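You operate a simulated robot arm through the tools that you are given. There is no shell and no other tool. Be economical: measure what you need, move in short steps, check, and stop when the job is done.

You run a simulated two-armed robot. Do the job below in one go: nothing can be reset, and whatever is moved stays where it is left.

## Task
Take the play out of the gold hub and lock the cap.
Fine: free the red lever, rock with the yellow lever, turn the cap, rock again: 0.03 or less and not tight.

The check looks at the end state, three seconds after you hand in, the way a careful person would. Anything else that was tipped, shoved, dropped, spilled or broken makes it a failure. Lids that push on must go on centred and level and be pressed home; caps that screw on are set level and turned clockwise until they are tight.

## Robot
Two 6-joint arms with fingered hands on one trunk that stands fixed in place. Base frame: the origin is at the foot of the trunk, x ahead of it, y to its left, z up; the work surface is at about z = 560. Readings come in mm, rad, newtons and seconds.
The left shoulder is at [20, 157, 829], the right one opposite. With the tool pointing down near the work surface each hand reaches from about 320 to 820 mm from the base axis, measured 20 degrees to its own side. Payload 4.1 kg a hand.
The TCP of each hand is the grasp point between the finger pads, 33 mm short of the fingertips. In the tool frame z runs along the fingers and y along their closing line. The gripper opens to 112 mm. The gripper's body begins 39 mm behind the TCP. The gripper is a hand of 4 fingers: y runs from the thumb to the fingers, the wrist lies at [-16, -118, -200] in the tool frame.
Orientation is that of the tool frame in the base frame, as a unit quaternion [x, y, z, w]. With the fingers straight down and the wrist toward the robot, the tool's x, y and z point along [0, 1, 0], [1, 0, 0] and [0, 0, -1] of the base frame.

## Interface
- The arms move only by the tool move_arm. It takes "left_plan", "right_plan" or both (then of equal length, played together; a hand with none holds still); each is a list of rows, each an object (a shift or turn left out is 0) with "dp": the shift along the tool's x, y, z in m, a list of three; "angular": the turn, a rotation vector about the tool's x, y, z in rad, a list of three. In form: [{"dp": [tx, ty, tz], "angular": [wx, wy, wz]}, ...]. A call has 1 to 10 rows; each row is the pose to reach, as a shift and turn from the pose commanded when the call began, along the tool's axes at that moment. Each row takes 0.2 s and may step no farther than 50 mm and 0.15 rad from the row before; otherwise, the whole call is refused. Where a pose cannot be reached the arm comes as near as it can. A force on the tool above 40 N (or 10 N above the force at the start of the call, whichever is more), or a blocked arm, ends the call early, and 0.2 s more pass. In this call time passes only in rows, and 0.2 s behind the last. It gives the time, the measured TCP pose, the force on the tool (base axes), the opening and the grip force at its end, in the units of the frame above (readings bear some noise), with the torque about the TCP (base axes, N m) and any sound that the robot's microphone picked up.
- Cameras (640 x 400 px; columns grow to the right, rows downward): "scene" is now at [15.9, 41, 1449.7]; the picture's right is [0.53, -0.85, 0.00], its down [-0.62, -0.39, -0.68] and it looks along [0.58, 0.36, -0.73] (base axes); focal length 352 px, centre (320, 200). "left" rides on the left gripper at [-66, -89, -130] in its tool frame; the picture's right is [-0.79, -0.29, 0.54], its down [0.55, -0.71, 0.44] and it looks along [0.26, 0.64, 0.72] (tool axes); focal length 247 px, centre (320, 200). "right" rides on the right gripper at [66, -89, -130] in its tool frame; the picture's right is [-0.79, 0.29, -0.54], its down [-0.55, -0.71, 0.44] and it looks along [-0.26, 0.64, 0.72] (tool axes); focal length 247 px, centre (320, 200). There is no depth. A picture from a camera that has moved, and an enlarged one, comes with that camera's place and axes in the base frame and with its lens. The place of the scene camera against the robot may be out by one fixed shift of up to 25 mm in any direction.
- capture(camera): a new picture of that camera. It takes no simulated time.
- finger_targets(index, middle, ring, thumb_bend, thumb_turn, hand): sets how far each is bent, from 0 (flat) to 100 (curled in); at 30 the hand is open as for a grip, at 70 the pads meet at the TCP. One left out holds its place. A second passes; each finger stops where it meets its share of the squeeze, and holds until it gets a number again. It is the only way to open and close the hand. It gives what a move gives, with no picture; readings hold the bend of each and the force on the fingers (four entries, about 0 where the hand has none), thumb and palm. thumb_turn goes from beside the hand (0) to across from the fingers (100), as for a grip.
- head_to(pan, tilt): turns the head with the scene camera to pan (to the left, within 1.501 rad either way) and tilt (down, from -0.506 to 1.204), counted from straight ahead of the robot. It gives what a move gives.
- close_up(camera, box): a new picture of the part [left, top, right, bottom] of that camera's present view, enlarged. It takes no simulated time.
- finish_job(): hands the job in; it is judged then, once.

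Work in short steps. Places have to be worked out from the pictures, the camera data and where the tool is seen: move nearer, look again, correct. Check each grasp and each placing, and mend what went wrong. You have 120 turns and 74 pictures in all, those below and enlarged ones among them. Open the grippers and draw the arms clear of the work before you hand the job in, unless the task says otherwise; then end with one line.

The tools are called after "Emit:" as a command line: name --argument value ..., lists and objects as JSON in quotes. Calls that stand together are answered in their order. move_arm: Moves the arms, as the interface text tells. Its arguments: {"type":"object","properties":{"left_plan":{"type":"array"},"right_plan":{"type":"array"}},"required":[]} The other tools are called the same way: finger_targets (index, middle, ring, thumb_bend, thumb_turn, hand) moves the fingers one by one; head_to (pan, tilt) turns the head that bears the scene camera; capture (camera) takes a picture; close_up (camera, box) takes an enlarged picture of a part of a camera's view; finish_job () hands the job in.

At the start:

```text
clock: 0.0
left_tool_pos: [251.0, 473.0, 884.3]
left_ee_rot: [0.4, 0.917, 0.0, 0.001]
left_ft_force: [0.2, 0.4, 0.0]
left_torque: [-0.01, -0.01, -0.06]
left_finger_gap: 111.7
left_gripper_force: 0.0
left_shape: jaw
left_bend: [30.0, 30.0, 30.0, 30.0, 98.0]
left_finger forces: [0.1, 0.0, 0.0, 0.0, 0.1, 0.0]
right_tool_pos: [514.2, 148.0, 937.0]
right_ee_rot: [0.4, 0.916, 0.0, 0.0]
right_ft_force: [-1.0, 0.1, -0.1]
right_torque: [0.01, 0.0, 0.05]
right_finger_gap: 111.5
right_gripper_force: 0.1
right_shape: jaw
right_bend: [30.0, 30.0, 30.0, 30.0, 98.0]
right_finger forces: [0.0, 0.1, 0.1, 0.0, 0.0, 0.0]
head pan, tilt: [0.559, 0.824]
```

scene: 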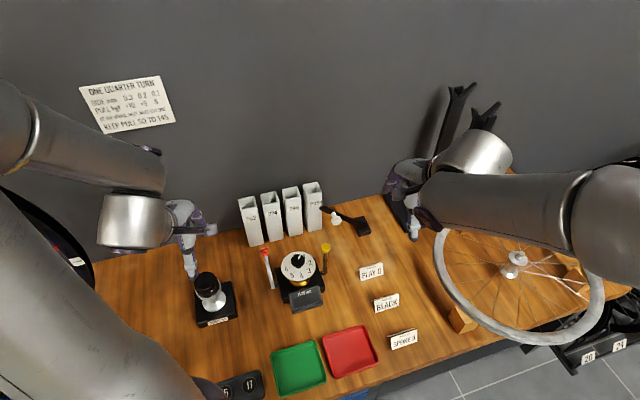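
right: 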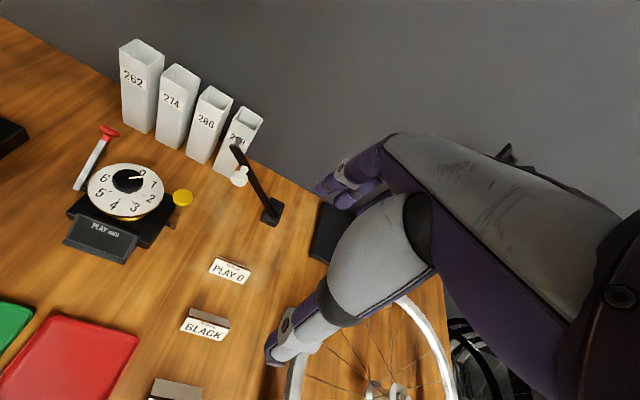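
left: 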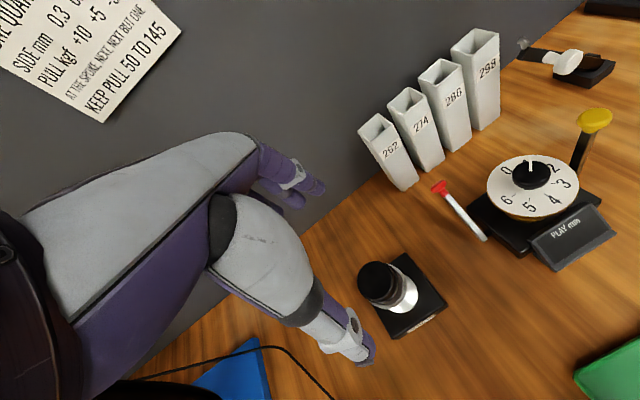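

The hub fixture sits between the two hands: dial with a black cap, red lever at left, yellow lever at right, and a PLAY display in front. I'll look at it enlarged from each camera.

Emit:
close_up --camera "scene" --box '[240, 220, 350, 320]'

Emit:
close_up --camera "left" --box '[420, 90, 640, 280]'

Emit:
close_up --camera "right" --box '[50, 110, 220, 280]'

Emit:
close_up --camera "scene" --box '[70, 70, 190, 140]'

```text
4.00 times, centred on (295, 270) of scene
camera zoom: at [15.9, 41.0, 1449.7], right [0.53, -0.85, 0.0], down [-0.62, -0.39, -0.68], along [0.58, 0.36, -0.73], focal length 1406 px, centre (420, -80)
```

zoom: 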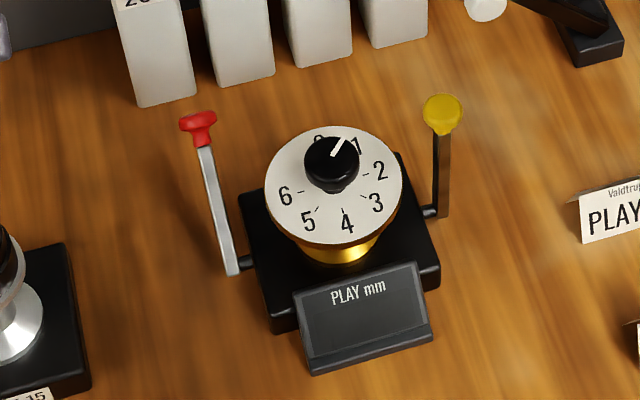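

```text
2.11 times, centred on (530, 185) of left
camera zoom: at [230.7, 363.1, 1014.9], right [0.33, -0.78, -0.54], down [-0.9, -0.08, -0.44], along [0.3, 0.63, -0.72], focal length 520 px, centre (-122, 232)
```

zoom: 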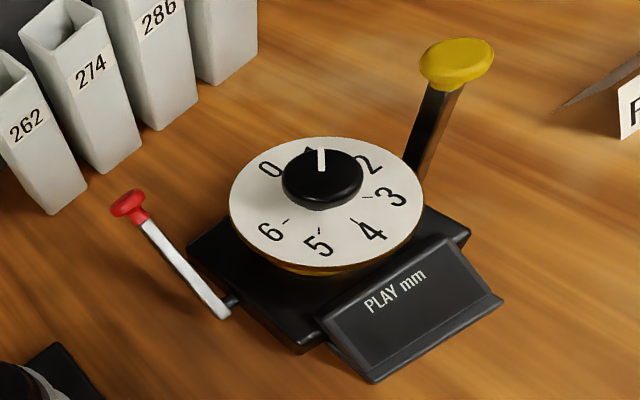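

```text
2.35 times, centred on (135, 195) of right
camera zoom: at [404.3, 136.5, 1066.6], right [0.75, -0.39, 0.54], down [-0.14, -0.89, -0.44], along [0.65, 0.25, -0.72], focal length 581 px, centre (755, 212)
```

zoom: 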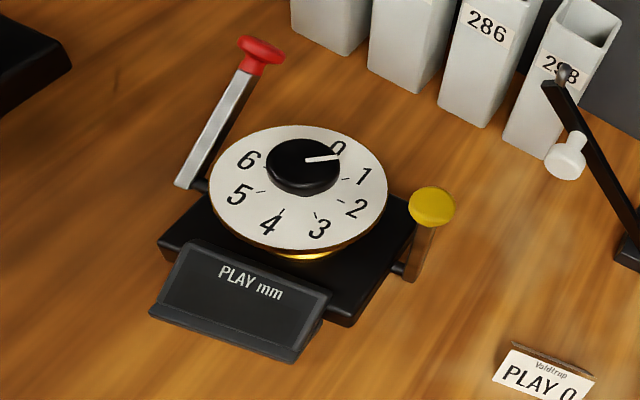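

```text
5.33 times, centred on (130, 105) of scene
camera zoom: at [15.9, 41.0, 1449.7], right [0.53, -0.85, 0.0], down [-0.62, -0.39, -0.68], along [0.58, 0.36, -0.73], focal length 1874 px, centre (1333, 707)
```

zoom: 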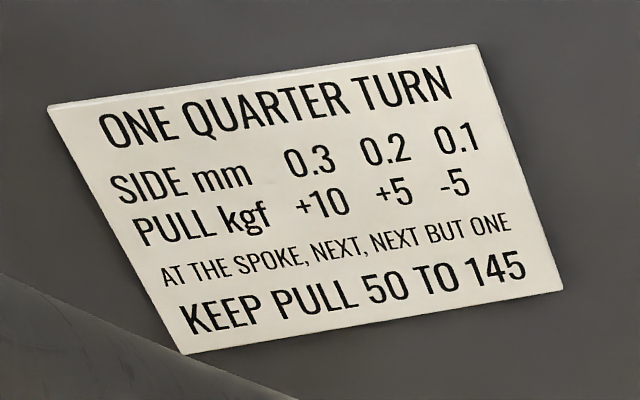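

Triangulating: cap top ≈ (432,355,687), red knob ≈ (424,461,647) leaning back from a pivot near (376,397,595), yellow knob ≈ (488,307,703) upright over (486,306,595). I'll read the small cards before acting.

Emit:
close_up --camera "right" --box '[170, 240, 270, 350]'

Emit:
close_up --camera "scene" --box '[350, 250, 430, 360]'

```text
3.64 times, centred on (220, 295) of right
camera zoom: at [404.3, 136.5, 1066.6], right [0.75, -0.39, 0.54], down [-0.14, -0.89, -0.44], along [0.65, 0.25, -0.72], focal length 898 px, centre (684, -146)
```

zoom: 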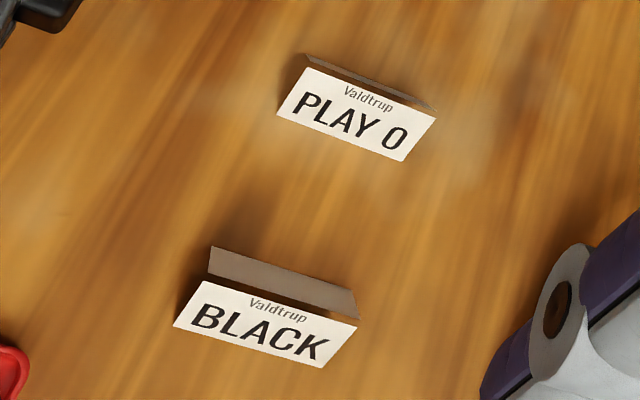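

```text
3.64 times, centred on (390, 305) of scene
camera zoom: at [15.9, 41.0, 1449.7], right [0.53, -0.85, 0.0], down [-0.62, -0.39, -0.68], along [0.58, 0.36, -0.73], focal length 1278 px, centre (66, -182)
```

zoom: 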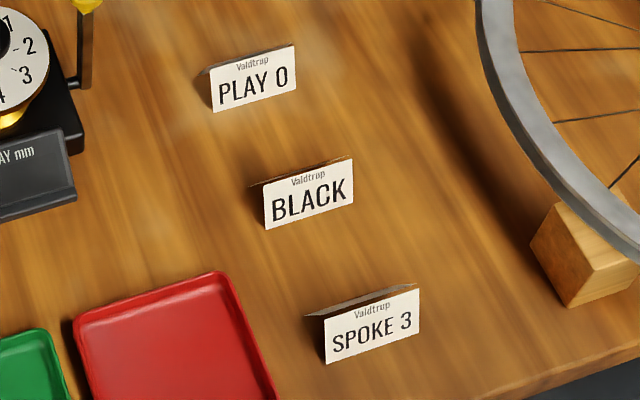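

The cards don't add anything. I'll take the left hand above the red knob, turned so its closing line matches the lever's swing, with the fingers part closed.

Emit:
finger_targets --hand "left" --index 42 --middle 42 --ring 42 --thumb_bend 42

Emit:
move_arm --left_plan '[{"dp": [-0.021, 0.02, 0.024], "angular": [0, 0, -0.02]}, {"dp": [-0.042, 0.04, 0.048], "angular": [0, 0, -0.05]}, {"dp": [-0.063, 0.06, 0.072], "angular": [0, 0, -0.08]}, {"dp": [-0.084, 0.079, 0.096], "angular": [0, 0, -0.1]}, {"dp": [-0.105, 0.099, 0.12], "angular": [0, 0, -0.12]}, {"dp": [-0.126, 0.1186, 0.144], "angular": [0, 0, -0.13]}]'

Emit:
capture --camera "left"

Emit:
capture --camera "right"

```text
clock: 1.0
left_tool_pos: [250.4, 472.5, 884.2]
left_ee_rot: [0.401, 0.916, 0.0, 0.0]
left_ft_force: [0.3, -0.7, 0.5]
left_torque: [-0.02, 0.04, -0.01]
left_finger_gap: 80.9
left_gripper_force: 0.0
left_shape: fingers
left_bend: [42.0, 42.0, 42.0, 42.0, 98.0]
left_finger forces: [0.0, 0.0, 0.0, 0.1, 0.1, 0.0]
right_tool_pos: [513.6, 149.1, 936.0]
right_ee_rot: [0.399, 0.917, 0.0, 0.0]
right_ft_force: [0.5, -0.8, 0.6]
right_torque: [0.01, 0.0, 0.0]
right_finger_gap: 111.6
right_gripper_force: 0.0
right_shape: jaw
right_bend: [30.0, 30.0, 30.0, 30.0, 98.0]
right_finger forces: [0.0, 0.0, 0.0, 0.0, 0.1, 0.1]
head pan, tilt: [0.559, 0.824]
```

```text
clock: 2.4
left_tool_pos: [427.5, 461.4, 739.9]
left_ee_rot: [0.34, 0.941, 0.0, 0.0]
left_ft_force: [0.5, -0.5, 0.4]
left_torque: [0.01, -0.02, 0.02]
left_finger_gap: 80.5
left_gripper_force: 0.0
left_shape: fingers
left_bend: [42.0, 42.0, 42.0, 42.0, 98.0]
left_finger forces: [0.0, 0.0, 0.0, 0.0, 0.0, 0.0]
right_tool_pos: [514.0, 149.1, 936.8]
right_ee_rot: [0.399, 0.917, -0.001, 0.0]
right_ft_force: [-0.1, 0.0, 0.5]
right_torque: [-0.02, -0.01, -0.01]
right_finger_gap: 111.6
right_gripper_force: 0.1
right_shape: jaw
right_bend: [30.0, 30.0, 30.0, 30.0, 98.0]
right_finger forces: [0.0, 0.0, 0.0, 0.1, 0.1, 0.0]
head pan, tilt: [0.559, 0.824]
```

```text
64 pictures are left
camera left: at [421.2, 350.3, 869.8], right [0.43, -0.73, -0.54], down [-0.88, -0.19, -0.44], along [0.21, 0.66, -0.72], focal length 247 px, centre (320, 200)
```

left: 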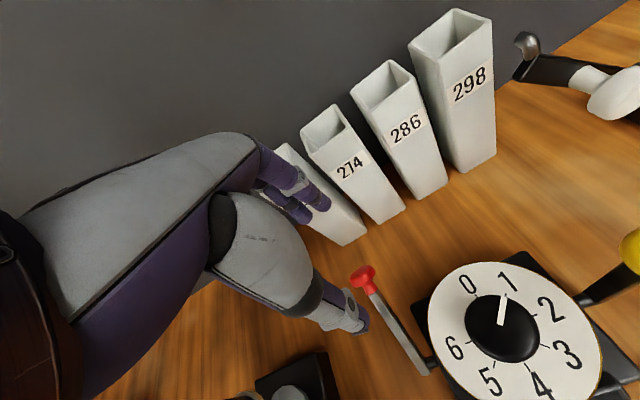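

```text
63 pictures are left
camera right: at [404.0, 136.5, 1066.7], right [0.75, -0.39, 0.54], down [-0.14, -0.89, -0.44], along [0.65, 0.25, -0.72], focal length 247 px, centre (320, 200)
```

right: 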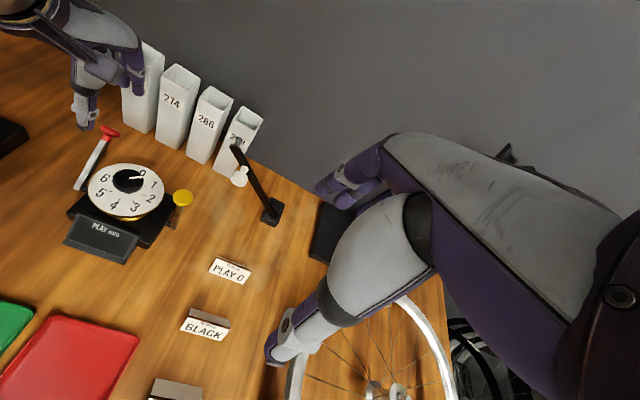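

The hand is above the red knob (measured again at about (425,462,647)). I'll lower it with the fingers just behind the knob and the thumb well forward, over the rod.

Emit:
move_arm --left_plan '[{"dp": [0, -0.005, 0.03]}, {"dp": [0, -0.012, 0.05]}, {"dp": [0, -0.016, 0.065]}, {"dp": [0, -0.016, 0.076]}]'

Emit:
capture --camera "left"

Emit:
close_up --camera "right" --box '[40, 60, 240, 260]'

```text
clock: 3.4
left_tool_pos: [414.0, 448.5, 665.1]
left_ee_rot: [0.34, 0.941, 0.0, 0.0]
left_ft_force: [0.1, -0.2, -0.3]
left_torque: [0.05, -0.01, 0.01]
left_finger_gap: 80.4
left_gripper_force: 0.1
left_shape: fingers
left_bend: [42.0, 42.0, 42.0, 42.0, 98.0]
left_finger forces: [0.0, 0.0, 0.0, 0.0, 0.1, 0.1]
right_tool_pos: [514.3, 147.7, 935.6]
right_ee_rot: [0.399, 0.917, 0.0, 0.0]
right_ft_force: [-0.5, 0.7, -0.7]
right_torque: [0.01, 0.02, 0.02]
right_finger_gap: 111.7
right_gripper_force: 0.2
right_shape: jaw
right_bend: [30.0, 30.0, 30.0, 30.0, 98.0]
right_finger forces: [0.1, 0.0, 0.0, 0.0, 0.0, 0.0]
head pan, tilt: [0.559, 0.824]
```

```text
62 pictures are left
camera left: at [407.6, 337.3, 794.8], right [0.43, -0.73, -0.54], down [-0.88, -0.19, -0.44], along [0.21, 0.66, -0.72], focal length 247 px, centre (320, 200)
```

left: 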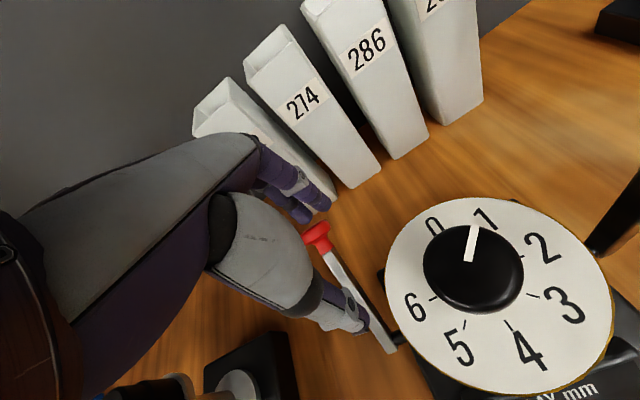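

```text
2.00 times, centred on (140, 160) of right
camera zoom: at [404.3, 136.5, 1066.6], right [0.75, -0.39, 0.54], down [-0.14, -0.89, -0.44], along [0.65, 0.25, -0.72], focal length 494 px, centre (680, 280)
```

zoom: 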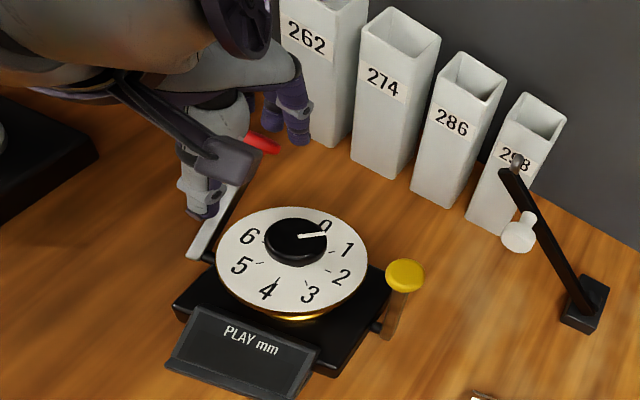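

The red knob is caged between the fingers behind and the thumb in front. I'll shift 14 mm away from the dial and draw the lever up and forward along its arc.

Emit:
move_arm --left_plan '[{"dp": [0.012, 0, 0]}, {"dp": [0.014, -0.018, -0.008]}, {"dp": [0.014, -0.034, -0.018]}, {"dp": [0.014, -0.05, -0.028]}, {"dp": [0.014, -0.066, -0.036]}, {"dp": [0.014, -0.08, -0.042]}]'

Emit:
close_up --camera "right" --box '[40, 60, 240, 260]'

```text
clock: 4.8
left_tool_pos: [351.3, 397.7, 705.3]
left_ee_rot: [0.34, 0.941, -0.001, 0.0]
left_ft_force: [-0.2, 0.2, -0.2]
left_torque: [0.0, -0.01, 0.01]
left_finger_gap: 80.5
left_gripper_force: 0.0
left_shape: fingers
left_bend: [42.0, 42.0, 42.0, 42.0, 98.0]
left_finger forces: [0.1, 0.0, 0.0, 0.0, 0.1, 0.0]
right_tool_pos: [513.8, 147.3, 936.8]
right_ee_rot: [0.399, 0.917, 0.0, -0.001]
right_ft_force: [-0.5, 0.2, 0.5]
right_torque: [-0.02, 0.0, 0.02]
right_finger_gap: 111.4
right_gripper_force: 0.1
right_shape: jaw
right_bend: [30.0, 30.0, 30.0, 30.0, 98.0]
right_finger forces: [0.0, 0.0, 0.0, 0.1, 0.1, 0.0]
head pan, tilt: [0.559, 0.824]
```

```text
2.00 times, centred on (140, 160) of right
camera zoom: at [404.4, 136.6, 1066.5], right [0.75, -0.39, 0.54], down [-0.14, -0.89, -0.44], along [0.65, 0.25, -0.72], focal length 494 px, centre (680, 280)
```

zoom: 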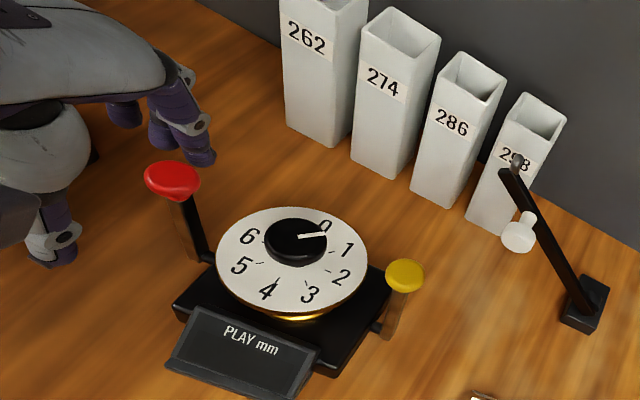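

The red lever is now standing upright with no force on it. I'll push a little further forward to see whether upright is its stop.

Emit:
move_arm --left_plan '[{"dp": [0, -0.01, 0.003]}, {"dp": [0, -0.018, 0.003]}, {"dp": [0, -0.024, 0.003]}, {"dp": [0, -0.03, 0.003]}]'

Emit:
close_up --camera "right" --box '[40, 60, 240, 260]'

```text
clock: 5.8
left_tool_pos: [333.7, 375.5, 702.9]
left_ee_rot: [0.339, 0.941, 0.001, 0.001]
left_ft_force: [9.4, 17.0, -4.9]
left_torque: [0.06, 0.1, 0.47]
left_finger_gap: 99.9
left_gripper_force: 8.0
left_shape: fingers
left_bend: [29.0, 42.0, 42.0, 42.0, 98.0]
left_finger forces: [16.2, 0.0, 0.0, 0.0, 0.0, 0.0]
right_tool_pos: [513.7, 148.9, 935.5]
right_ee_rot: [0.4, 0.917, 0.0, 0.0]
right_ft_force: [-0.6, 0.6, 0.0]
right_torque: [0.03, 0.0, 0.01]
right_finger_gap: 111.7
right_gripper_force: 0.0
right_shape: jaw
right_bend: [30.0, 30.0, 30.0, 30.0, 98.0]
right_finger forces: [0.1, 0.0, 0.0, 0.0, 0.0, 0.0]
head pan, tilt: [0.559, 0.824]
```

```text
2.00 times, centred on (140, 160) of right
camera zoom: at [404.5, 137.0, 1066.4], right [0.75, -0.39, 0.54], down [-0.14, -0.89, -0.44], along [0.65, 0.25, -0.72], focal length 494 px, centre (680, 280)
```

zoom: 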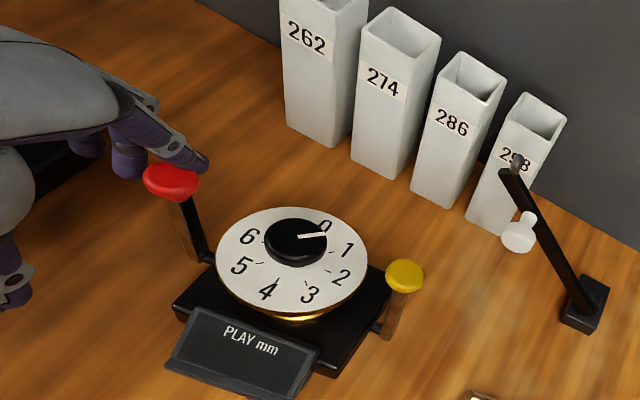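

Upright is the stop, so the red lever is free. I'll back the left hand off and lift it away, then bring the right hand above the yellow lever.

Emit:
move_arm --left_plan '[{"dp": [0, 0.022, 0]}, {"dp": [0.005, 0.022, -0.045]}, {"dp": [0.03, 0.022, -0.085]}, {"dp": [0.07, 0.015, -0.1]}, {"dp": [0.11, 0.0, -0.1]}]'

Emit:
finger_targets --hand "right" --index 42 --middle 42 --ring 42 --thumb_bend 42

Emit:
move_arm --right_plan '[{"dp": [0.022, 0.015, 0.024], "angular": [0, 0, -0.02]}, {"dp": [0.045, 0.029, 0.049], "angular": [0, 0, -0.05]}, {"dp": [0.067, 0.044, 0.073], "angular": [0, 0, -0.08]}, {"dp": [0.089, 0.059, 0.098], "angular": [0, 0, -0.1]}, {"dp": [0.111, 0.074, 0.122], "angular": [0, 0, -0.12]}, {"dp": [0.1335, 0.0884, 0.147], "angular": [0, 0, -0.13]}]'

Emit:
capture --camera "right"

Emit:
close_up --camera "scene" --box '[220, 200, 380, 310]'

```text
clock: 7.0
left_tool_pos: [269.3, 455.3, 813.5]
left_ee_rot: [0.339, 0.941, -0.002, -0.002]
left_ft_force: [0.3, 0.2, 0.6]
left_torque: [-0.01, 0.02, 0.03]
left_finger_gap: 80.4
left_gripper_force: 0.1
left_shape: fingers
left_bend: [42.0, 42.0, 42.0, 42.0, 98.0]
left_finger forces: [0.0, 0.1, 0.0, 0.0, 0.0, 0.0]
left hand out of reach, approached as far as the arm can: row 5
right_tool_pos: [514.3, 148.2, 936.4]
right_ee_rot: [0.4, 0.917, 0.0, -0.001]
right_ft_force: [-0.4, 0.4, -0.7]
right_torque: [-0.01, 0.03, -0.01]
right_finger_gap: 111.6
right_gripper_force: 0.0
right_shape: jaw
right_bend: [30.0, 30.0, 30.0, 30.0, 98.0]
right_finger forces: [0.1, 0.0, 0.0, 0.0, 0.0, 0.0]
head pan, tilt: [0.559, 0.824]
```

```text
clock: 8.0
left_tool_pos: [269.8, 455.0, 814.1]
left_ee_rot: [0.34, 0.94, -0.001, 0.0]
left_ft_force: [0.0, 0.8, 0.0]
left_torque: [-0.01, 0.0, -0.02]
left_finger_gap: 80.7
left_gripper_force: 0.0
left_shape: fingers
left_bend: [42.0, 42.0, 42.0, 42.0, 98.0]
left_finger forces: [0.1, 0.0, 0.1, 0.0, 0.0, 0.1]
right_tool_pos: [513.3, 147.0, 936.9]
right_ee_rot: [0.4, 0.917, 0.0, 0.0]
right_ft_force: [0.2, 0.2, 0.7]
right_torque: [0.0, -0.01, 0.0]
right_finger_gap: 80.6
right_gripper_force: 0.0
right_shape: fingers
right_bend: [42.0, 42.0, 42.0, 42.0, 98.0]
right_finger forces: [0.0, 0.1, 0.1, 0.0, 0.1, 0.1]
head pan, tilt: [0.559, 0.824]
```

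```text
clock: 9.4
left_tool_pos: [269.7, 455.1, 813.1]
left_ee_rot: [0.34, 0.941, 0.0, -0.001]
left_ft_force: [-0.2, -0.1, 0.2]
left_torque: [0.04, -0.01, 0.02]
left_finger_gap: 80.5
left_gripper_force: 0.0
left_shape: fingers
left_bend: [42.0, 42.0, 42.0, 42.0, 98.0]
left_finger forces: [0.0, 0.0, 0.0, 0.1, 0.0, 0.0]
right_tool_pos: [488.8, 306.7, 787.0]
right_ee_rot: [0.34, 0.941, 0.001, 0.0]
right_ft_force: [-0.4, -0.7, 0.4]
right_torque: [0.02, -0.01, 0.01]
right_finger_gap: 80.9
right_gripper_force: 0.1
right_shape: fingers
right_bend: [42.0, 42.0, 42.0, 42.0, 98.0]
right_finger forces: [0.0, 0.0, 0.1, 0.0, 0.0, 0.0]
head pan, tilt: [0.559, 0.824]
```

```text
58 pictures are left
camera right: at [381.1, 280.6, 917.7], right [0.79, -0.29, 0.54], down [-0.03, -0.9, -0.44], along [0.61, 0.33, -0.72], focal length 247 px, centre (320, 200)
```

right: 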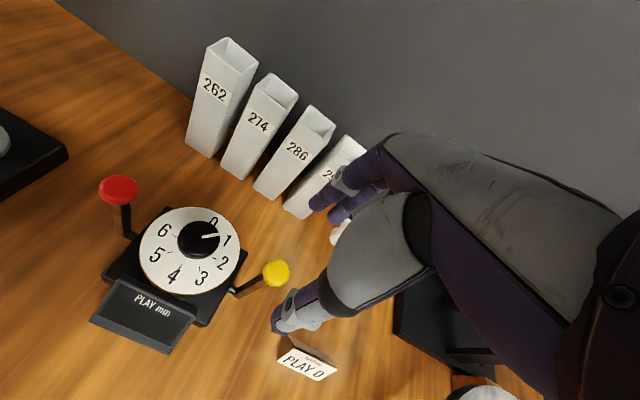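

```text
3.64 times, centred on (300, 255) of scene
camera zoom: at [15.9, 40.7, 1449.7], right [0.53, -0.85, 0.0], down [-0.62, -0.39, -0.68], along [0.58, 0.36, -0.73], focal length 1278 px, centre (393, 0)
```

zoom: 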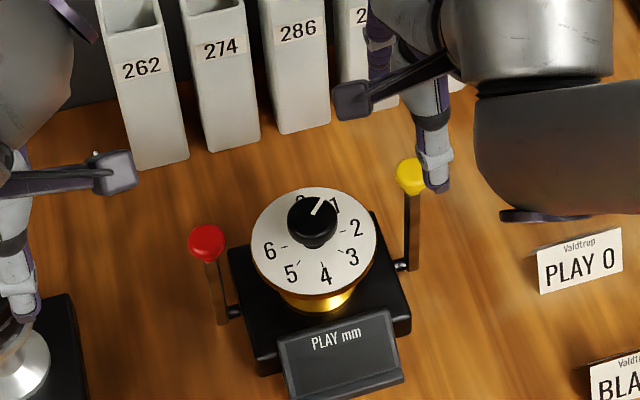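

The yellow knob is confirmed under the right hand at about (487,307,703). I'll lower the cage around it.

Emit:
move_arm --right_plan '[{"dp": [-0.008, 0, 0.03]}, {"dp": [-0.008, 0, 0.055]}, {"dp": [-0.008, 0, 0.072]}]'

Emit:
capture --camera "right"

```text
clock: 10.2
left_tool_pos: [268.0, 455.6, 814.3]
left_ee_rot: [0.34, 0.941, -0.001, -0.001]
left_ft_force: [0.3, 0.5, -0.2]
left_torque: [-0.04, -0.06, 0.01]
left_finger_gap: 80.4
left_gripper_force: 0.1
left_shape: fingers
left_bend: [42.0, 42.0, 42.0, 42.0, 98.0]
left_finger forces: [0.1, 0.1, 0.0, 0.1, 0.0, 0.1]
right_tool_pos: [496.3, 299.5, 716.0]
right_ee_rot: [0.34, 0.941, 0.0, 0.0]
right_ft_force: [-0.8, -0.6, 0.1]
right_torque: [-0.01, 0.01, 0.0]
right_finger_gap: 80.5
right_gripper_force: 0.0
right_shape: fingers
right_bend: [42.0, 42.0, 42.0, 42.0, 98.0]
right_finger forces: [0.0, 0.1, 0.0, 0.1, 0.1, 0.0]
head pan, tilt: [0.559, 0.824]
```

```text
56 pictures are left
camera right: at [387.2, 273.4, 846.3], right [0.79, -0.29, 0.54], down [-0.03, -0.9, -0.44], along [0.61, 0.33, -0.72], focal length 247 px, centre (320, 200)
```

right: 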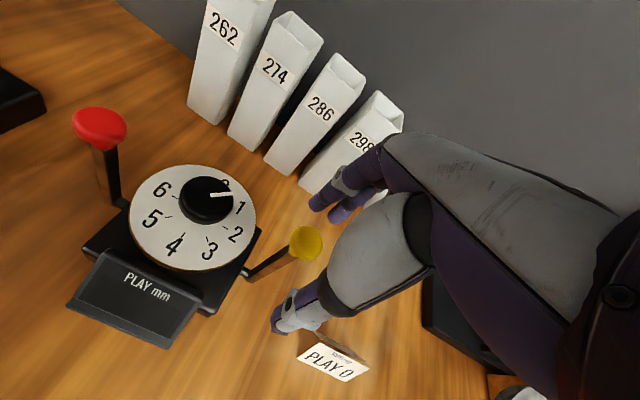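

The yellow knob sits between thumb and fingers. I'll pull it toward the robot and look at the display.

Emit:
move_arm --right_plan '[{"dp": [0, -0.02, 0]}, {"dp": [0, -0.035, 0.0]}, {"dp": [0, -0.05, 0.002]}, {"dp": [0, -0.06, 0.004]}, {"dp": [0, -0.07, 0.006]}]'

Emit:
capture --camera "right"

```text
clock: 11.4
left_tool_pos: [269.6, 455.7, 813.7]
left_ee_rot: [0.34, 0.94, -0.002, 0.0]
left_ft_force: [0.1, 1.0, 0.5]
left_torque: [0.01, -0.02, 0.01]
left_finger_gap: 80.4
left_gripper_force: 0.0
left_shape: fingers
left_bend: [42.0, 42.0, 42.0, 42.0, 98.0]
left_finger forces: [0.0, 0.1, 0.0, 0.0, 0.0, 0.0]
right_tool_pos: [454.1, 248.5, 714.8]
right_ee_rot: [0.342, 0.94, 0.005, 0.003]
right_ft_force: [26.2, 28.7, -2.4]
right_torque: [0.29, -0.27, -0.68]
right_finger_gap: 115.7
right_gripper_force: 15.4
right_shape: fingers
right_bend: [20.0, 42.0, 42.0, 42.0, 98.0]
right_finger forces: [31.1, 0.0, 0.0, 0.0, 0.0, 0.1]
head pan, tilt: [0.559, 0.824]
```

```text
55 pictures are left
camera right: at [345.8, 222.3, 843.6], right [0.79, -0.29, 0.54], down [-0.03, -0.9, -0.44], along [0.62, 0.33, -0.71], focal length 247 px, centre (320, 200)
```

right: 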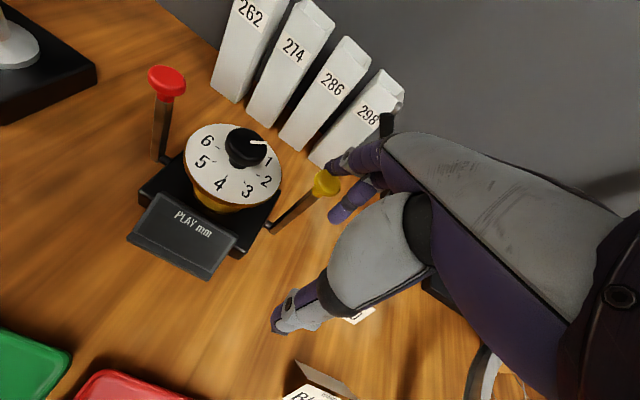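

Pulling toward the robot only bent the index back (31 N) and the lever barely moved, so it probably rocks the other way. I'll return, narrow the cage and push it away with the thumb.

Emit:
move_arm --right_plan '[{"dp": [0, 0.02, 0]}, {"dp": [0, 0.04, 0.0]}, {"dp": [0, 0.06, 0]}]'

Emit:
finger_targets --hand "right" --index 52 --middle 52 --ring 52 --thumb_bend 52

Emit:
capture --camera "right"

```text
clock: 12.2
left_tool_pos: [268.7, 456.1, 813.7]
left_ee_rot: [0.34, 0.941, -0.001, 0.0]
left_ft_force: [-0.5, -0.9, 0.8]
left_torque: [-0.01, -0.06, -0.02]
left_finger_gap: 80.6
left_gripper_force: 0.2
left_shape: fingers
left_bend: [42.0, 42.0, 42.0, 42.0, 98.0]
left_finger forces: [0.1, 0.0, 0.1, 0.1, 0.0, 0.0]
right_tool_pos: [488.1, 293.4, 708.0]
right_ee_rot: [0.339, 0.941, -0.002, -0.002]
right_ft_force: [0.3, 0.0, 0.0]
right_torque: [0.02, -0.03, 0.02]
right_finger_gap: 80.7
right_gripper_force: 0.2
right_shape: fingers
right_bend: [42.0, 42.0, 42.0, 42.0, 98.0]
right_finger forces: [0.0, 0.2, 0.0, 0.0, 0.1, 0.1]
head pan, tilt: [0.559, 0.824]
```

```text
clock: 13.2
left_tool_pos: [269.5, 455.1, 813.8]
left_ee_rot: [0.339, 0.941, -0.002, 0.0]
left_ft_force: [0.2, -0.6, 0.0]
left_torque: [-0.02, 0.0, -0.01]
left_finger_gap: 80.6
left_gripper_force: 0.1
left_shape: fingers
left_bend: [42.0, 42.0, 42.0, 42.0, 98.0]
left_finger forces: [0.0, 0.0, 0.0, 0.0, 0.0, 0.0]
right_tool_pos: [489.2, 292.0, 710.1]
right_ee_rot: [0.34, 0.94, 0.0, 0.0]
right_ft_force: [-0.8, -0.8, -0.4]
right_torque: [0.0, 0.01, -0.04]
right_finger_gap: 52.9
right_gripper_force: 0.1
right_shape: fingers
right_bend: [52.0, 52.0, 52.0, 52.0, 98.0]
right_finger forces: [0.1, 0.1, 0.0, 0.1, 0.0, 0.0]
head pan, tilt: [0.559, 0.824]
```

```text
54 pictures are left
camera right: at [381.7, 266.8, 840.9], right [0.79, -0.29, 0.54], down [-0.03, -0.9, -0.44], along [0.61, 0.33, -0.72], focal length 247 px, centre (320, 200)
```

right: 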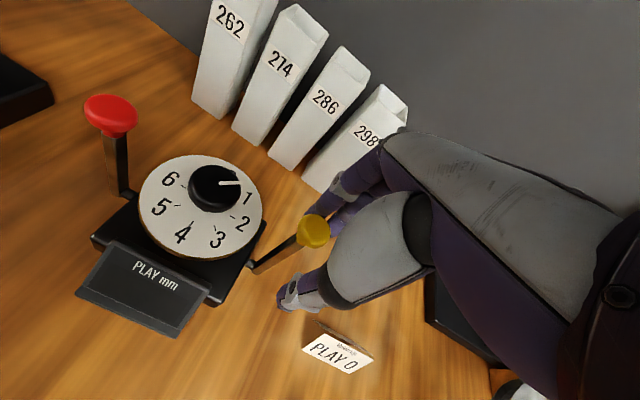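

The knob is a little to the dial side of the hand's centre, so I'll shift 12 mm that way and push away from the robot.

Emit:
move_arm --right_plan '[{"dp": [0.012, 0, 0]}, {"dp": [0.012, 0.016, 0]}, {"dp": [0.012, 0.026, 0]}, {"dp": [0.012, 0.034, 0.0]}, {"dp": [0.012, 0.042, 0]}, {"dp": [0.012, 0.05, 0]}]'

Emit:
capture --camera "right"

```text
clock: 14.6
left_tool_pos: [268.8, 455.4, 813.3]
left_ee_rot: [0.339, 0.941, -0.001, 0.0]
left_ft_force: [-0.5, 0.0, -0.2]
left_torque: [-0.02, 0.02, -0.02]
left_finger_gap: 80.3
left_gripper_force: 0.0
left_shape: fingers
left_bend: [42.0, 42.0, 42.0, 42.0, 98.0]
left_finger forces: [0.0, 0.0, 0.1, 0.0, 0.0, 0.0]
right_tool_pos: [511.3, 341.4, 711.1]
right_ee_rot: [0.34, 0.941, 0.0, 0.0]
right_ft_force: [-1.3, 0.2, 0.4]
right_torque: [0.0, 0.0, 0.01]
right_finger_gap: 52.6
right_gripper_force: 0.5
right_shape: fingers
right_bend: [52.0, 52.0, 52.0, 52.0, 97.0]
right_finger forces: [0.1, 0.0, 0.0, 0.0, 0.5, 0.1]
head pan, tilt: [0.559, 0.824]
```

```text
53 pictures are left
camera right: at [403.6, 314.0, 841.5], right [0.79, -0.29, 0.54], down [-0.03, -0.9, -0.44], along [0.61, 0.33, -0.72], focal length 247 px, centre (320, 200)
```

right: 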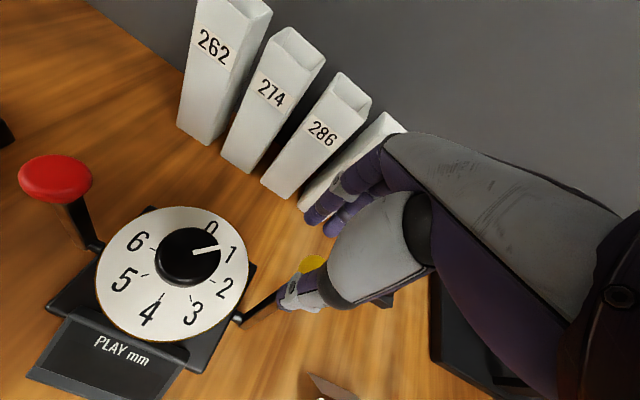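

The yellow lever is following the thumb (knob about 30 mm back), with the display still blank. I'll push further and a little lower.

Emit:
move_arm --right_plan '[{"dp": [0, 0.012, 0.003]}, {"dp": [0, 0.022, 0.008]}, {"dp": [0, 0.032, 0.012]}]'

Emit:
capture --camera "scene"

```text
clock: 15.4
left_tool_pos: [268.9, 454.0, 814.1]
left_ee_rot: [0.34, 0.941, 0.0, 0.0]
left_ft_force: [0.0, 0.0, 0.1]
left_torque: [0.03, -0.03, 0.03]
left_finger_gap: 80.4
left_gripper_force: 0.1
left_shape: fingers
left_bend: [42.0, 42.0, 42.0, 42.0, 98.0]
left_finger forces: [0.0, 0.0, 0.1, 0.0, 0.1, 0.0]
right_tool_pos: [527.3, 359.1, 700.4]
right_ee_rot: [0.343, 0.939, -0.007, -0.002]
right_ft_force: [-22.1, -23.3, 10.7]
right_torque: [0.61, -0.75, -0.94]
right_finger_gap: 57.2
right_gripper_force: 16.9
right_shape: fingers
right_bend: [52.0, 52.0, 70.0, 49.0, 97.0]
right_finger forces: [0.0, 0.5, 29.4, 0.0, 4.7, 0.1]
head pan, tilt: [0.559, 0.824]
stopped in row 3 (right hand): the force on the tool passed its limit at 52 N (the readings are from after the stop); the commanded pose is now the measured one
```

```text
52 pictures are left
```

scene: 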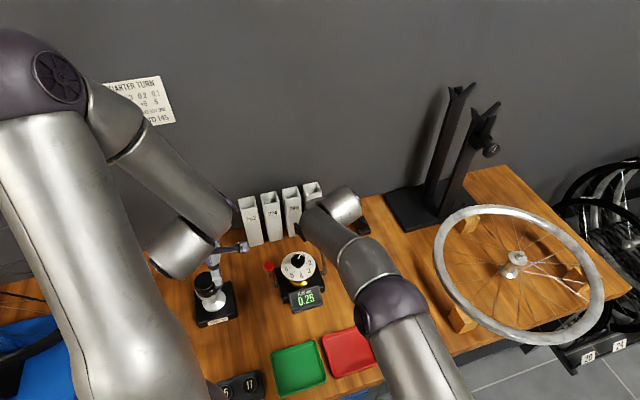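

The display now reads about 0.26, but the ring finger has hit something, likely the black arm behind. I'll back off at once and inspect.

Emit:
move_arm --right_plan '[{"dp": [0, -0.02, -0.003]}, {"dp": [0, -0.04, -0.008]}, {"dp": [0, -0.06, -0.01]}]'

Emit:
capture --camera "right"

Emit:
close_up --camera "scene" --box '[220, 180, 380, 310]'

```text
clock: 16.2
left_tool_pos: [269.3, 456.0, 812.0]
left_ee_rot: [0.339, 0.941, -0.001, 0.0]
left_ft_force: [-0.5, 0.2, 0.7]
left_torque: [-0.01, 0.02, -0.02]
left_finger_gap: 80.6
left_gripper_force: 0.1
left_shape: fingers
left_bend: [42.0, 42.0, 42.0, 42.0, 98.0]
left_finger forces: [0.0, 0.0, 0.0, 0.0, 0.0, 0.1]
right_tool_pos: [488.4, 315.0, 709.1]
right_ee_rot: [0.342, 0.94, -0.004, -0.003]
right_ft_force: [0.2, 0.0, -0.1]
right_torque: [-0.01, -0.03, -0.01]
right_finger_gap: 52.4
right_gripper_force: 0.1
right_shape: fingers
right_bend: [52.0, 52.0, 52.0, 52.0, 97.0]
right_finger forces: [0.0, 0.0, 0.1, 0.1, 0.0, 0.0]
head pan, tilt: [0.559, 0.824]
```

```text
51 pictures are left
camera right: at [381.8, 291.1, 840.6], right [0.79, -0.29, 0.54], down [-0.04, -0.9, -0.43], along [0.61, 0.32, -0.73], focal length 247 px, centre (320, 200)
```

right: 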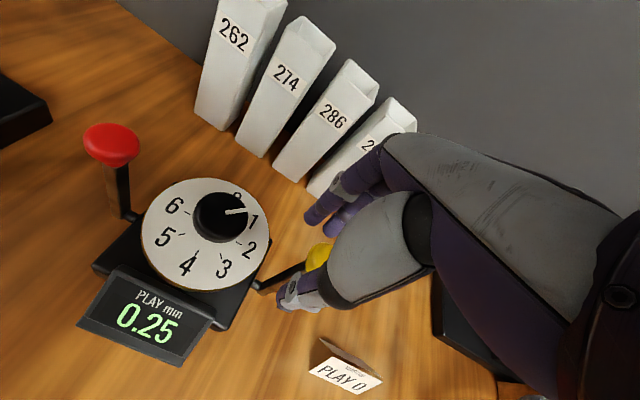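

```text
3.08 times, centred on (300, 245) of scene
camera zoom: at [15.9, 41.2, 1449.7], right [0.53, -0.85, 0.0], down [-0.62, -0.39, -0.68], along [0.58, 0.36, -0.73], focal length 1081 px, centre (382, 62)
```

zoom: 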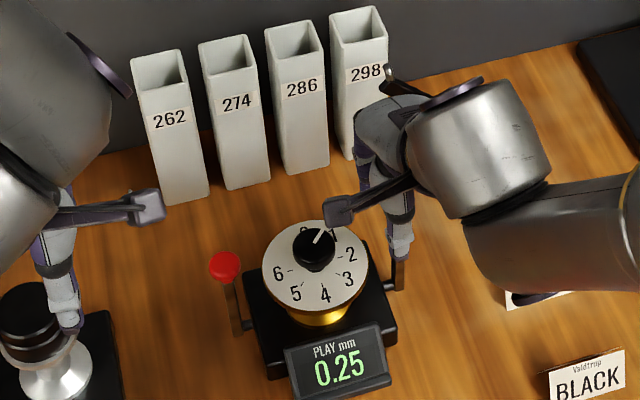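

The display reads 0.25 mm with the pointer a little short of 1. The right hand can do both cap and yellow lever, so I'll lift it and hover over the cap, then check that nothing behind has moved.

Emit:
move_arm --right_plan '[{"dp": [0, 0, -0.04]}, {"dp": [0, -0.002, -0.06]}, {"dp": [0.03, -0.004, -0.06]}, {"dp": [0.069, -0.007, -0.05]}]'

Emit:
capture --camera "right"

Emit:
capture --camera "left"

Emit:
capture --camera "scene"

```text
clock: 17.2
left_tool_pos: [269.5, 454.6, 813.7]
left_ee_rot: [0.34, 0.94, 0.0, -0.001]
left_ft_force: [0.6, -0.8, 0.1]
left_torque: [0.03, 0.03, 0.0]
left_finger_gap: 80.6
left_gripper_force: 0.1
left_shape: fingers
left_bend: [42.0, 42.0, 42.0, 42.0, 98.0]
left_finger forces: [0.0, 0.0, 0.0, 0.0, 0.0, 0.1]
right_tool_pos: [433.0, 354.5, 756.8]
right_ee_rot: [0.343, 0.939, -0.004, -0.001]
right_ft_force: [0.6, 0.3, 0.1]
right_torque: [0.02, 0.02, 0.02]
right_finger_gap: 52.7
right_gripper_force: 0.1
right_shape: fingers
right_bend: [52.0, 52.0, 52.0, 52.0, 97.0]
right_finger forces: [0.1, 0.0, 0.1, 0.0, 0.0, 0.0]
head pan, tilt: [0.559, 0.824]
```

```text
49 pictures are left
camera right: at [325.9, 330.0, 888.1], right [0.79, -0.29, 0.54], down [-0.04, -0.9, -0.43], along [0.61, 0.32, -0.73], focal length 247 px, centre (320, 200)
```

right: 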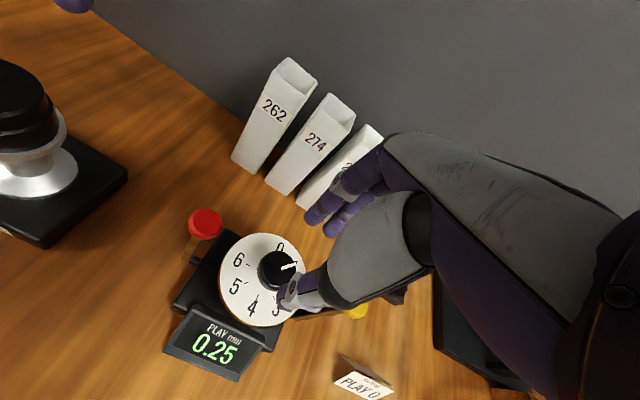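

```text
48 pictures are left
camera left: at [263.1, 344.2, 944.0], right [0.43, -0.73, -0.54], down [-0.88, -0.19, -0.43], along [0.21, 0.66, -0.72], focal length 247 px, centre (320, 200)
```

left: 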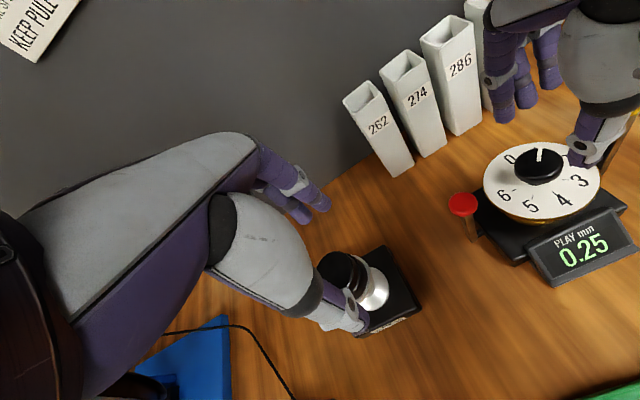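

```text
47 pictures are left
```

scene: 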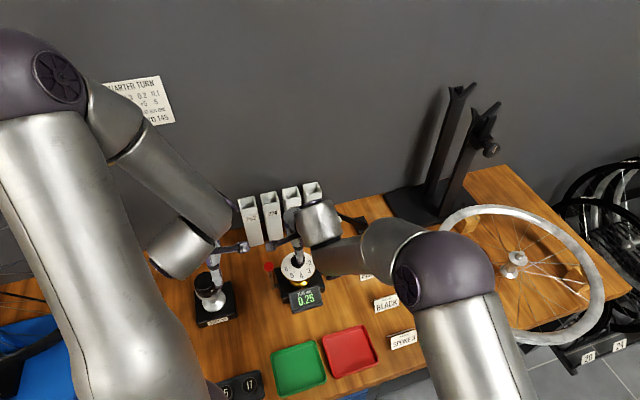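

Nothing appears displaced behind, and the display holds 0.25. The cap's centre is about (429.5,354). I'll centre the hand and descend with the fingertips around the cap.

Emit:
move_arm --right_plan '[{"dp": [0.002, -0.002, 0.02]}, {"dp": [0.002, -0.002, 0.035]}, {"dp": [0.002, -0.002, 0.046]}]'

Emit:
close_up --camera "right" --box '[150, 160, 350, 360]'

Emit:
close_up --camera "left" --box '[440, 60, 640, 260]'

```text
clock: 18.0
left_tool_pos: [269.4, 455.6, 814.3]
left_ee_rot: [0.34, 0.941, -0.001, 0.0]
left_ft_force: [-0.5, 0.6, -0.8]
left_torque: [0.0, -0.02, 0.01]
left_finger_gap: 80.3
left_gripper_force: 0.2
left_shape: fingers
left_bend: [42.0, 42.0, 42.0, 42.0, 98.0]
left_finger forces: [0.0, 0.0, 0.0, 0.1, 0.1, 0.1]
right_tool_pos: [429.0, 353.6, 714.4]
right_ee_rot: [0.342, 0.94, -0.003, -0.002]
right_ft_force: [0.6, -0.3, 0.5]
right_torque: [-0.03, 0.01, 0.02]
right_finger_gap: 52.6
right_gripper_force: 0.1
right_shape: fingers
right_bend: [52.0, 52.0, 52.0, 52.0, 97.0]
right_finger forces: [0.1, 0.0, 0.0, 0.1, 0.0, 0.0]
head pan, tilt: [0.559, 0.824]
```

```text
2.00 times, centred on (250, 260) of right
camera zoom: at [322.3, 329.1, 844.2], right [0.79, -0.29, 0.54], down [-0.03, -0.9, -0.43], along [0.61, 0.32, -0.73], focal length 494 px, centre (460, 80)
```

zoom: 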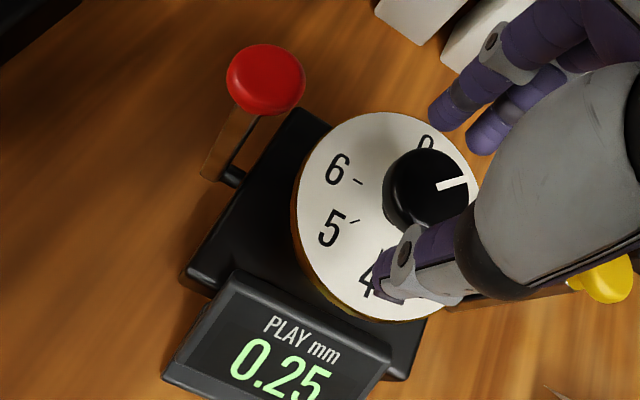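

```text
2.00 times, centred on (540, 160) of left
camera zoom: at [262.9, 344.3, 944.0], right [0.43, -0.73, -0.54], down [-0.88, -0.19, -0.43], along [0.21, 0.66, -0.72], focal length 494 px, centre (-120, 280)
```

zoom: 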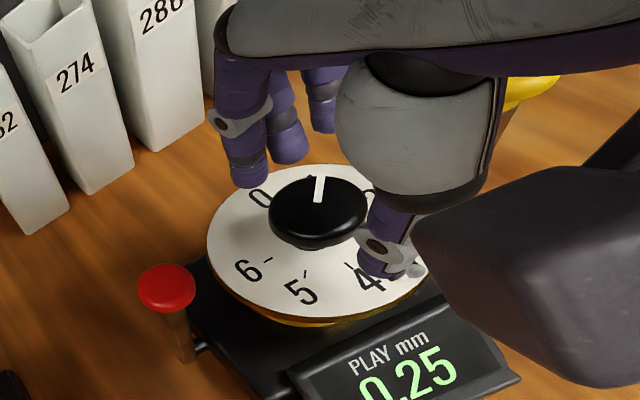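

Thumb and fingers straddle the cap well. I'll drop another 7 mm and close until contact.

Emit:
move_arm --right_plan '[{"dp": [0, 0, 0.004]}, {"dp": [0, 0, 0.007]}]'

Emit:
finger_targets --hand "right" --index 66 --middle 66 --ring 66 --thumb_bend 66

Emit:
close_up --camera "left" --box '[440, 60, 640, 260]'

```text
clock: 18.6
left_tool_pos: [270.0, 455.2, 813.2]
left_ee_rot: [0.339, 0.941, -0.001, -0.001]
left_ft_force: [-0.8, -0.5, 0.0]
left_torque: [0.01, 0.0, 0.0]
left_finger_gap: 80.6
left_gripper_force: 0.0
left_shape: fingers
left_bend: [42.0, 42.0, 42.0, 42.0, 98.0]
left_finger forces: [0.1, 0.1, 0.1, 0.1, 0.1, 0.0]
right_tool_pos: [429.7, 352.2, 707.7]
right_ee_rot: [0.342, 0.94, -0.004, 0.0]
right_ft_force: [0.0, -0.5, 0.6]
right_torque: [0.01, 0.01, 0.02]
right_finger_gap: 52.1
right_gripper_force: 0.1
right_shape: fingers
right_bend: [52.0, 52.0, 52.0, 52.0, 97.0]
right_finger forces: [0.0, 0.1, 0.1, 0.0, 0.0, 0.1]
head pan, tilt: [0.559, 0.824]
```

```text
clock: 19.6
left_tool_pos: [268.1, 455.9, 813.2]
left_ee_rot: [0.339, 0.941, -0.003, -0.001]
left_ft_force: [0.0, 0.9, 0.2]
left_torque: [0.02, 0.02, -0.02]
left_finger_gap: 80.5
left_gripper_force: 0.0
left_shape: fingers
left_bend: [42.0, 42.0, 42.0, 42.0, 98.0]
left_finger forces: [0.0, 0.0, 0.1, 0.1, 0.0, 0.0]
right_tool_pos: [430.3, 354.3, 707.9]
right_ee_rot: [0.342, 0.94, -0.003, 0.001]
right_ft_force: [7.0, 7.0, -0.2]
right_torque: [0.17, -0.18, 0.01]
right_finger_gap: 27.1
right_gripper_force: 7.0
right_shape: fingers
right_bend: [59.0, 62.0, 66.0, 63.0, 97.0]
right_finger forces: [6.0, 5.8, 0.0, 0.0, 2.4, 0.1]
head pan, tilt: [0.559, 0.824]
```

```text
2.00 times, centred on (540, 160) of left
camera zoom: at [263.1, 344.4, 943.9], right [0.43, -0.73, -0.54], down [-0.88, -0.19, -0.43], along [0.21, 0.66, -0.72], focal length 494 px, centre (-120, 280)
```

zoom: 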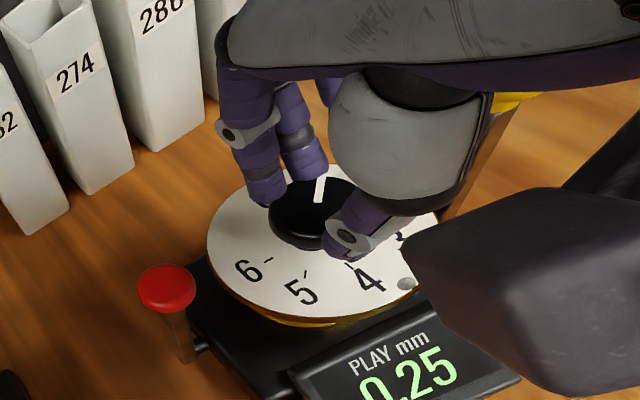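

Index, middle and thumb are on the cap but the ring passes beside it, and the thumb is light. I'll firm the grip before turning.

Emit:
finger_targets --hand "right" --index 66 --middle 68 --thumb_bend 74

Emit:
move_arm --right_plan '[{"dp": [0, 0, 0], "angular": [0, 0, 0.1]}, {"dp": [0, 0, 0], "angular": [0, 0, 0.2]}, {"dp": [0, 0, 0], "angular": [0, 0, 0.3]}, {"dp": [0, 0, 0], "angular": [0, 0, 0.4]}]'

Emit:
close_up --camera "left" --box '[440, 60, 640, 260]'

```text
clock: 20.6
left_tool_pos: [268.5, 454.9, 812.6]
left_ee_rot: [0.34, 0.941, -0.001, -0.002]
left_ft_force: [0.3, -0.7, -0.9]
left_torque: [0.0, 0.02, 0.0]
left_finger_gap: 80.7
left_gripper_force: 0.1
left_shape: fingers
left_bend: [42.0, 42.0, 42.0, 42.0, 98.0]
left_finger forces: [0.1, 0.0, 0.1, 0.0, 0.1, 0.0]
right_tool_pos: [430.1, 354.0, 707.3]
right_ee_rot: [0.343, 0.939, -0.003, 0.0]
right_ft_force: [5.9, -0.3, 4.9]
right_torque: [-0.04, -0.19, -0.05]
right_finger_gap: 25.6
right_gripper_force: 12.2
right_shape: fingers
right_bend: [59.0, 62.0, 66.0, 66.0, 97.0]
right_finger forces: [6.0, 9.1, 0.1, 0.0, 9.8, 0.0]
head pan, tilt: [0.559, 0.824]
```

```text
clock: 21.6
left_tool_pos: [268.8, 454.7, 813.5]
left_ee_rot: [0.339, 0.941, -0.001, 0.0]
left_ft_force: [0.3, 0.8, 0.4]
left_torque: [0.0, 0.02, 0.0]
left_finger_gap: 80.5
left_gripper_force: 0.0
left_shape: fingers
left_bend: [42.0, 42.0, 42.0, 42.0, 98.0]
left_finger forces: [0.0, 0.1, 0.1, 0.0, 0.0, 0.1]
right_tool_pos: [430.4, 353.2, 706.7]
right_ee_rot: [0.522, 0.853, -0.004, 0.0]
right_ft_force: [0.9, -1.3, 6.7]
right_torque: [0.03, 0.01, 0.02]
right_finger_gap: 25.7
right_gripper_force: 12.7
right_shape: fingers
right_bend: [59.0, 62.0, 66.0, 66.0, 96.0]
right_finger forces: [6.3, 7.5, 0.0, 0.0, 11.9, 0.0]
head pan, tilt: [0.559, 0.824]
```

```text
2.00 times, centred on (540, 160) of left
camera zoom: at [262.9, 344.2, 944.1], right [0.43, -0.73, -0.54], down [-0.88, -0.19, -0.43], along [0.21, 0.66, -0.72], focal length 494 px, centre (-120, 280)
```

zoom: 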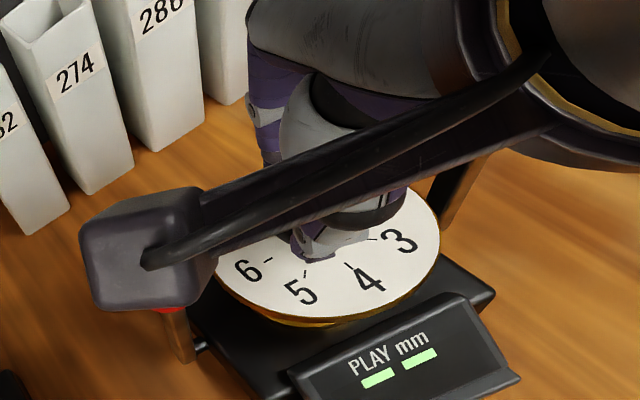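

The display went blank ("– –"), so the cap did turn. I'll check the pointer from the right camera.

Emit:
close_up --camera "right" --box '[150, 160, 350, 360]'

```text
2.00 times, centred on (250, 260) of right
camera zoom: at [321.5, 372.7, 838.0], right [0.62, -0.57, 0.54], down [-0.38, -0.82, -0.43], along [0.69, 0.06, -0.72], focal length 494 px, centre (460, 80)
```

zoom: 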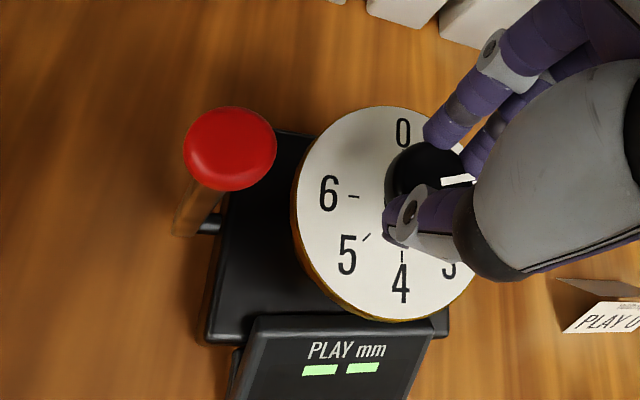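

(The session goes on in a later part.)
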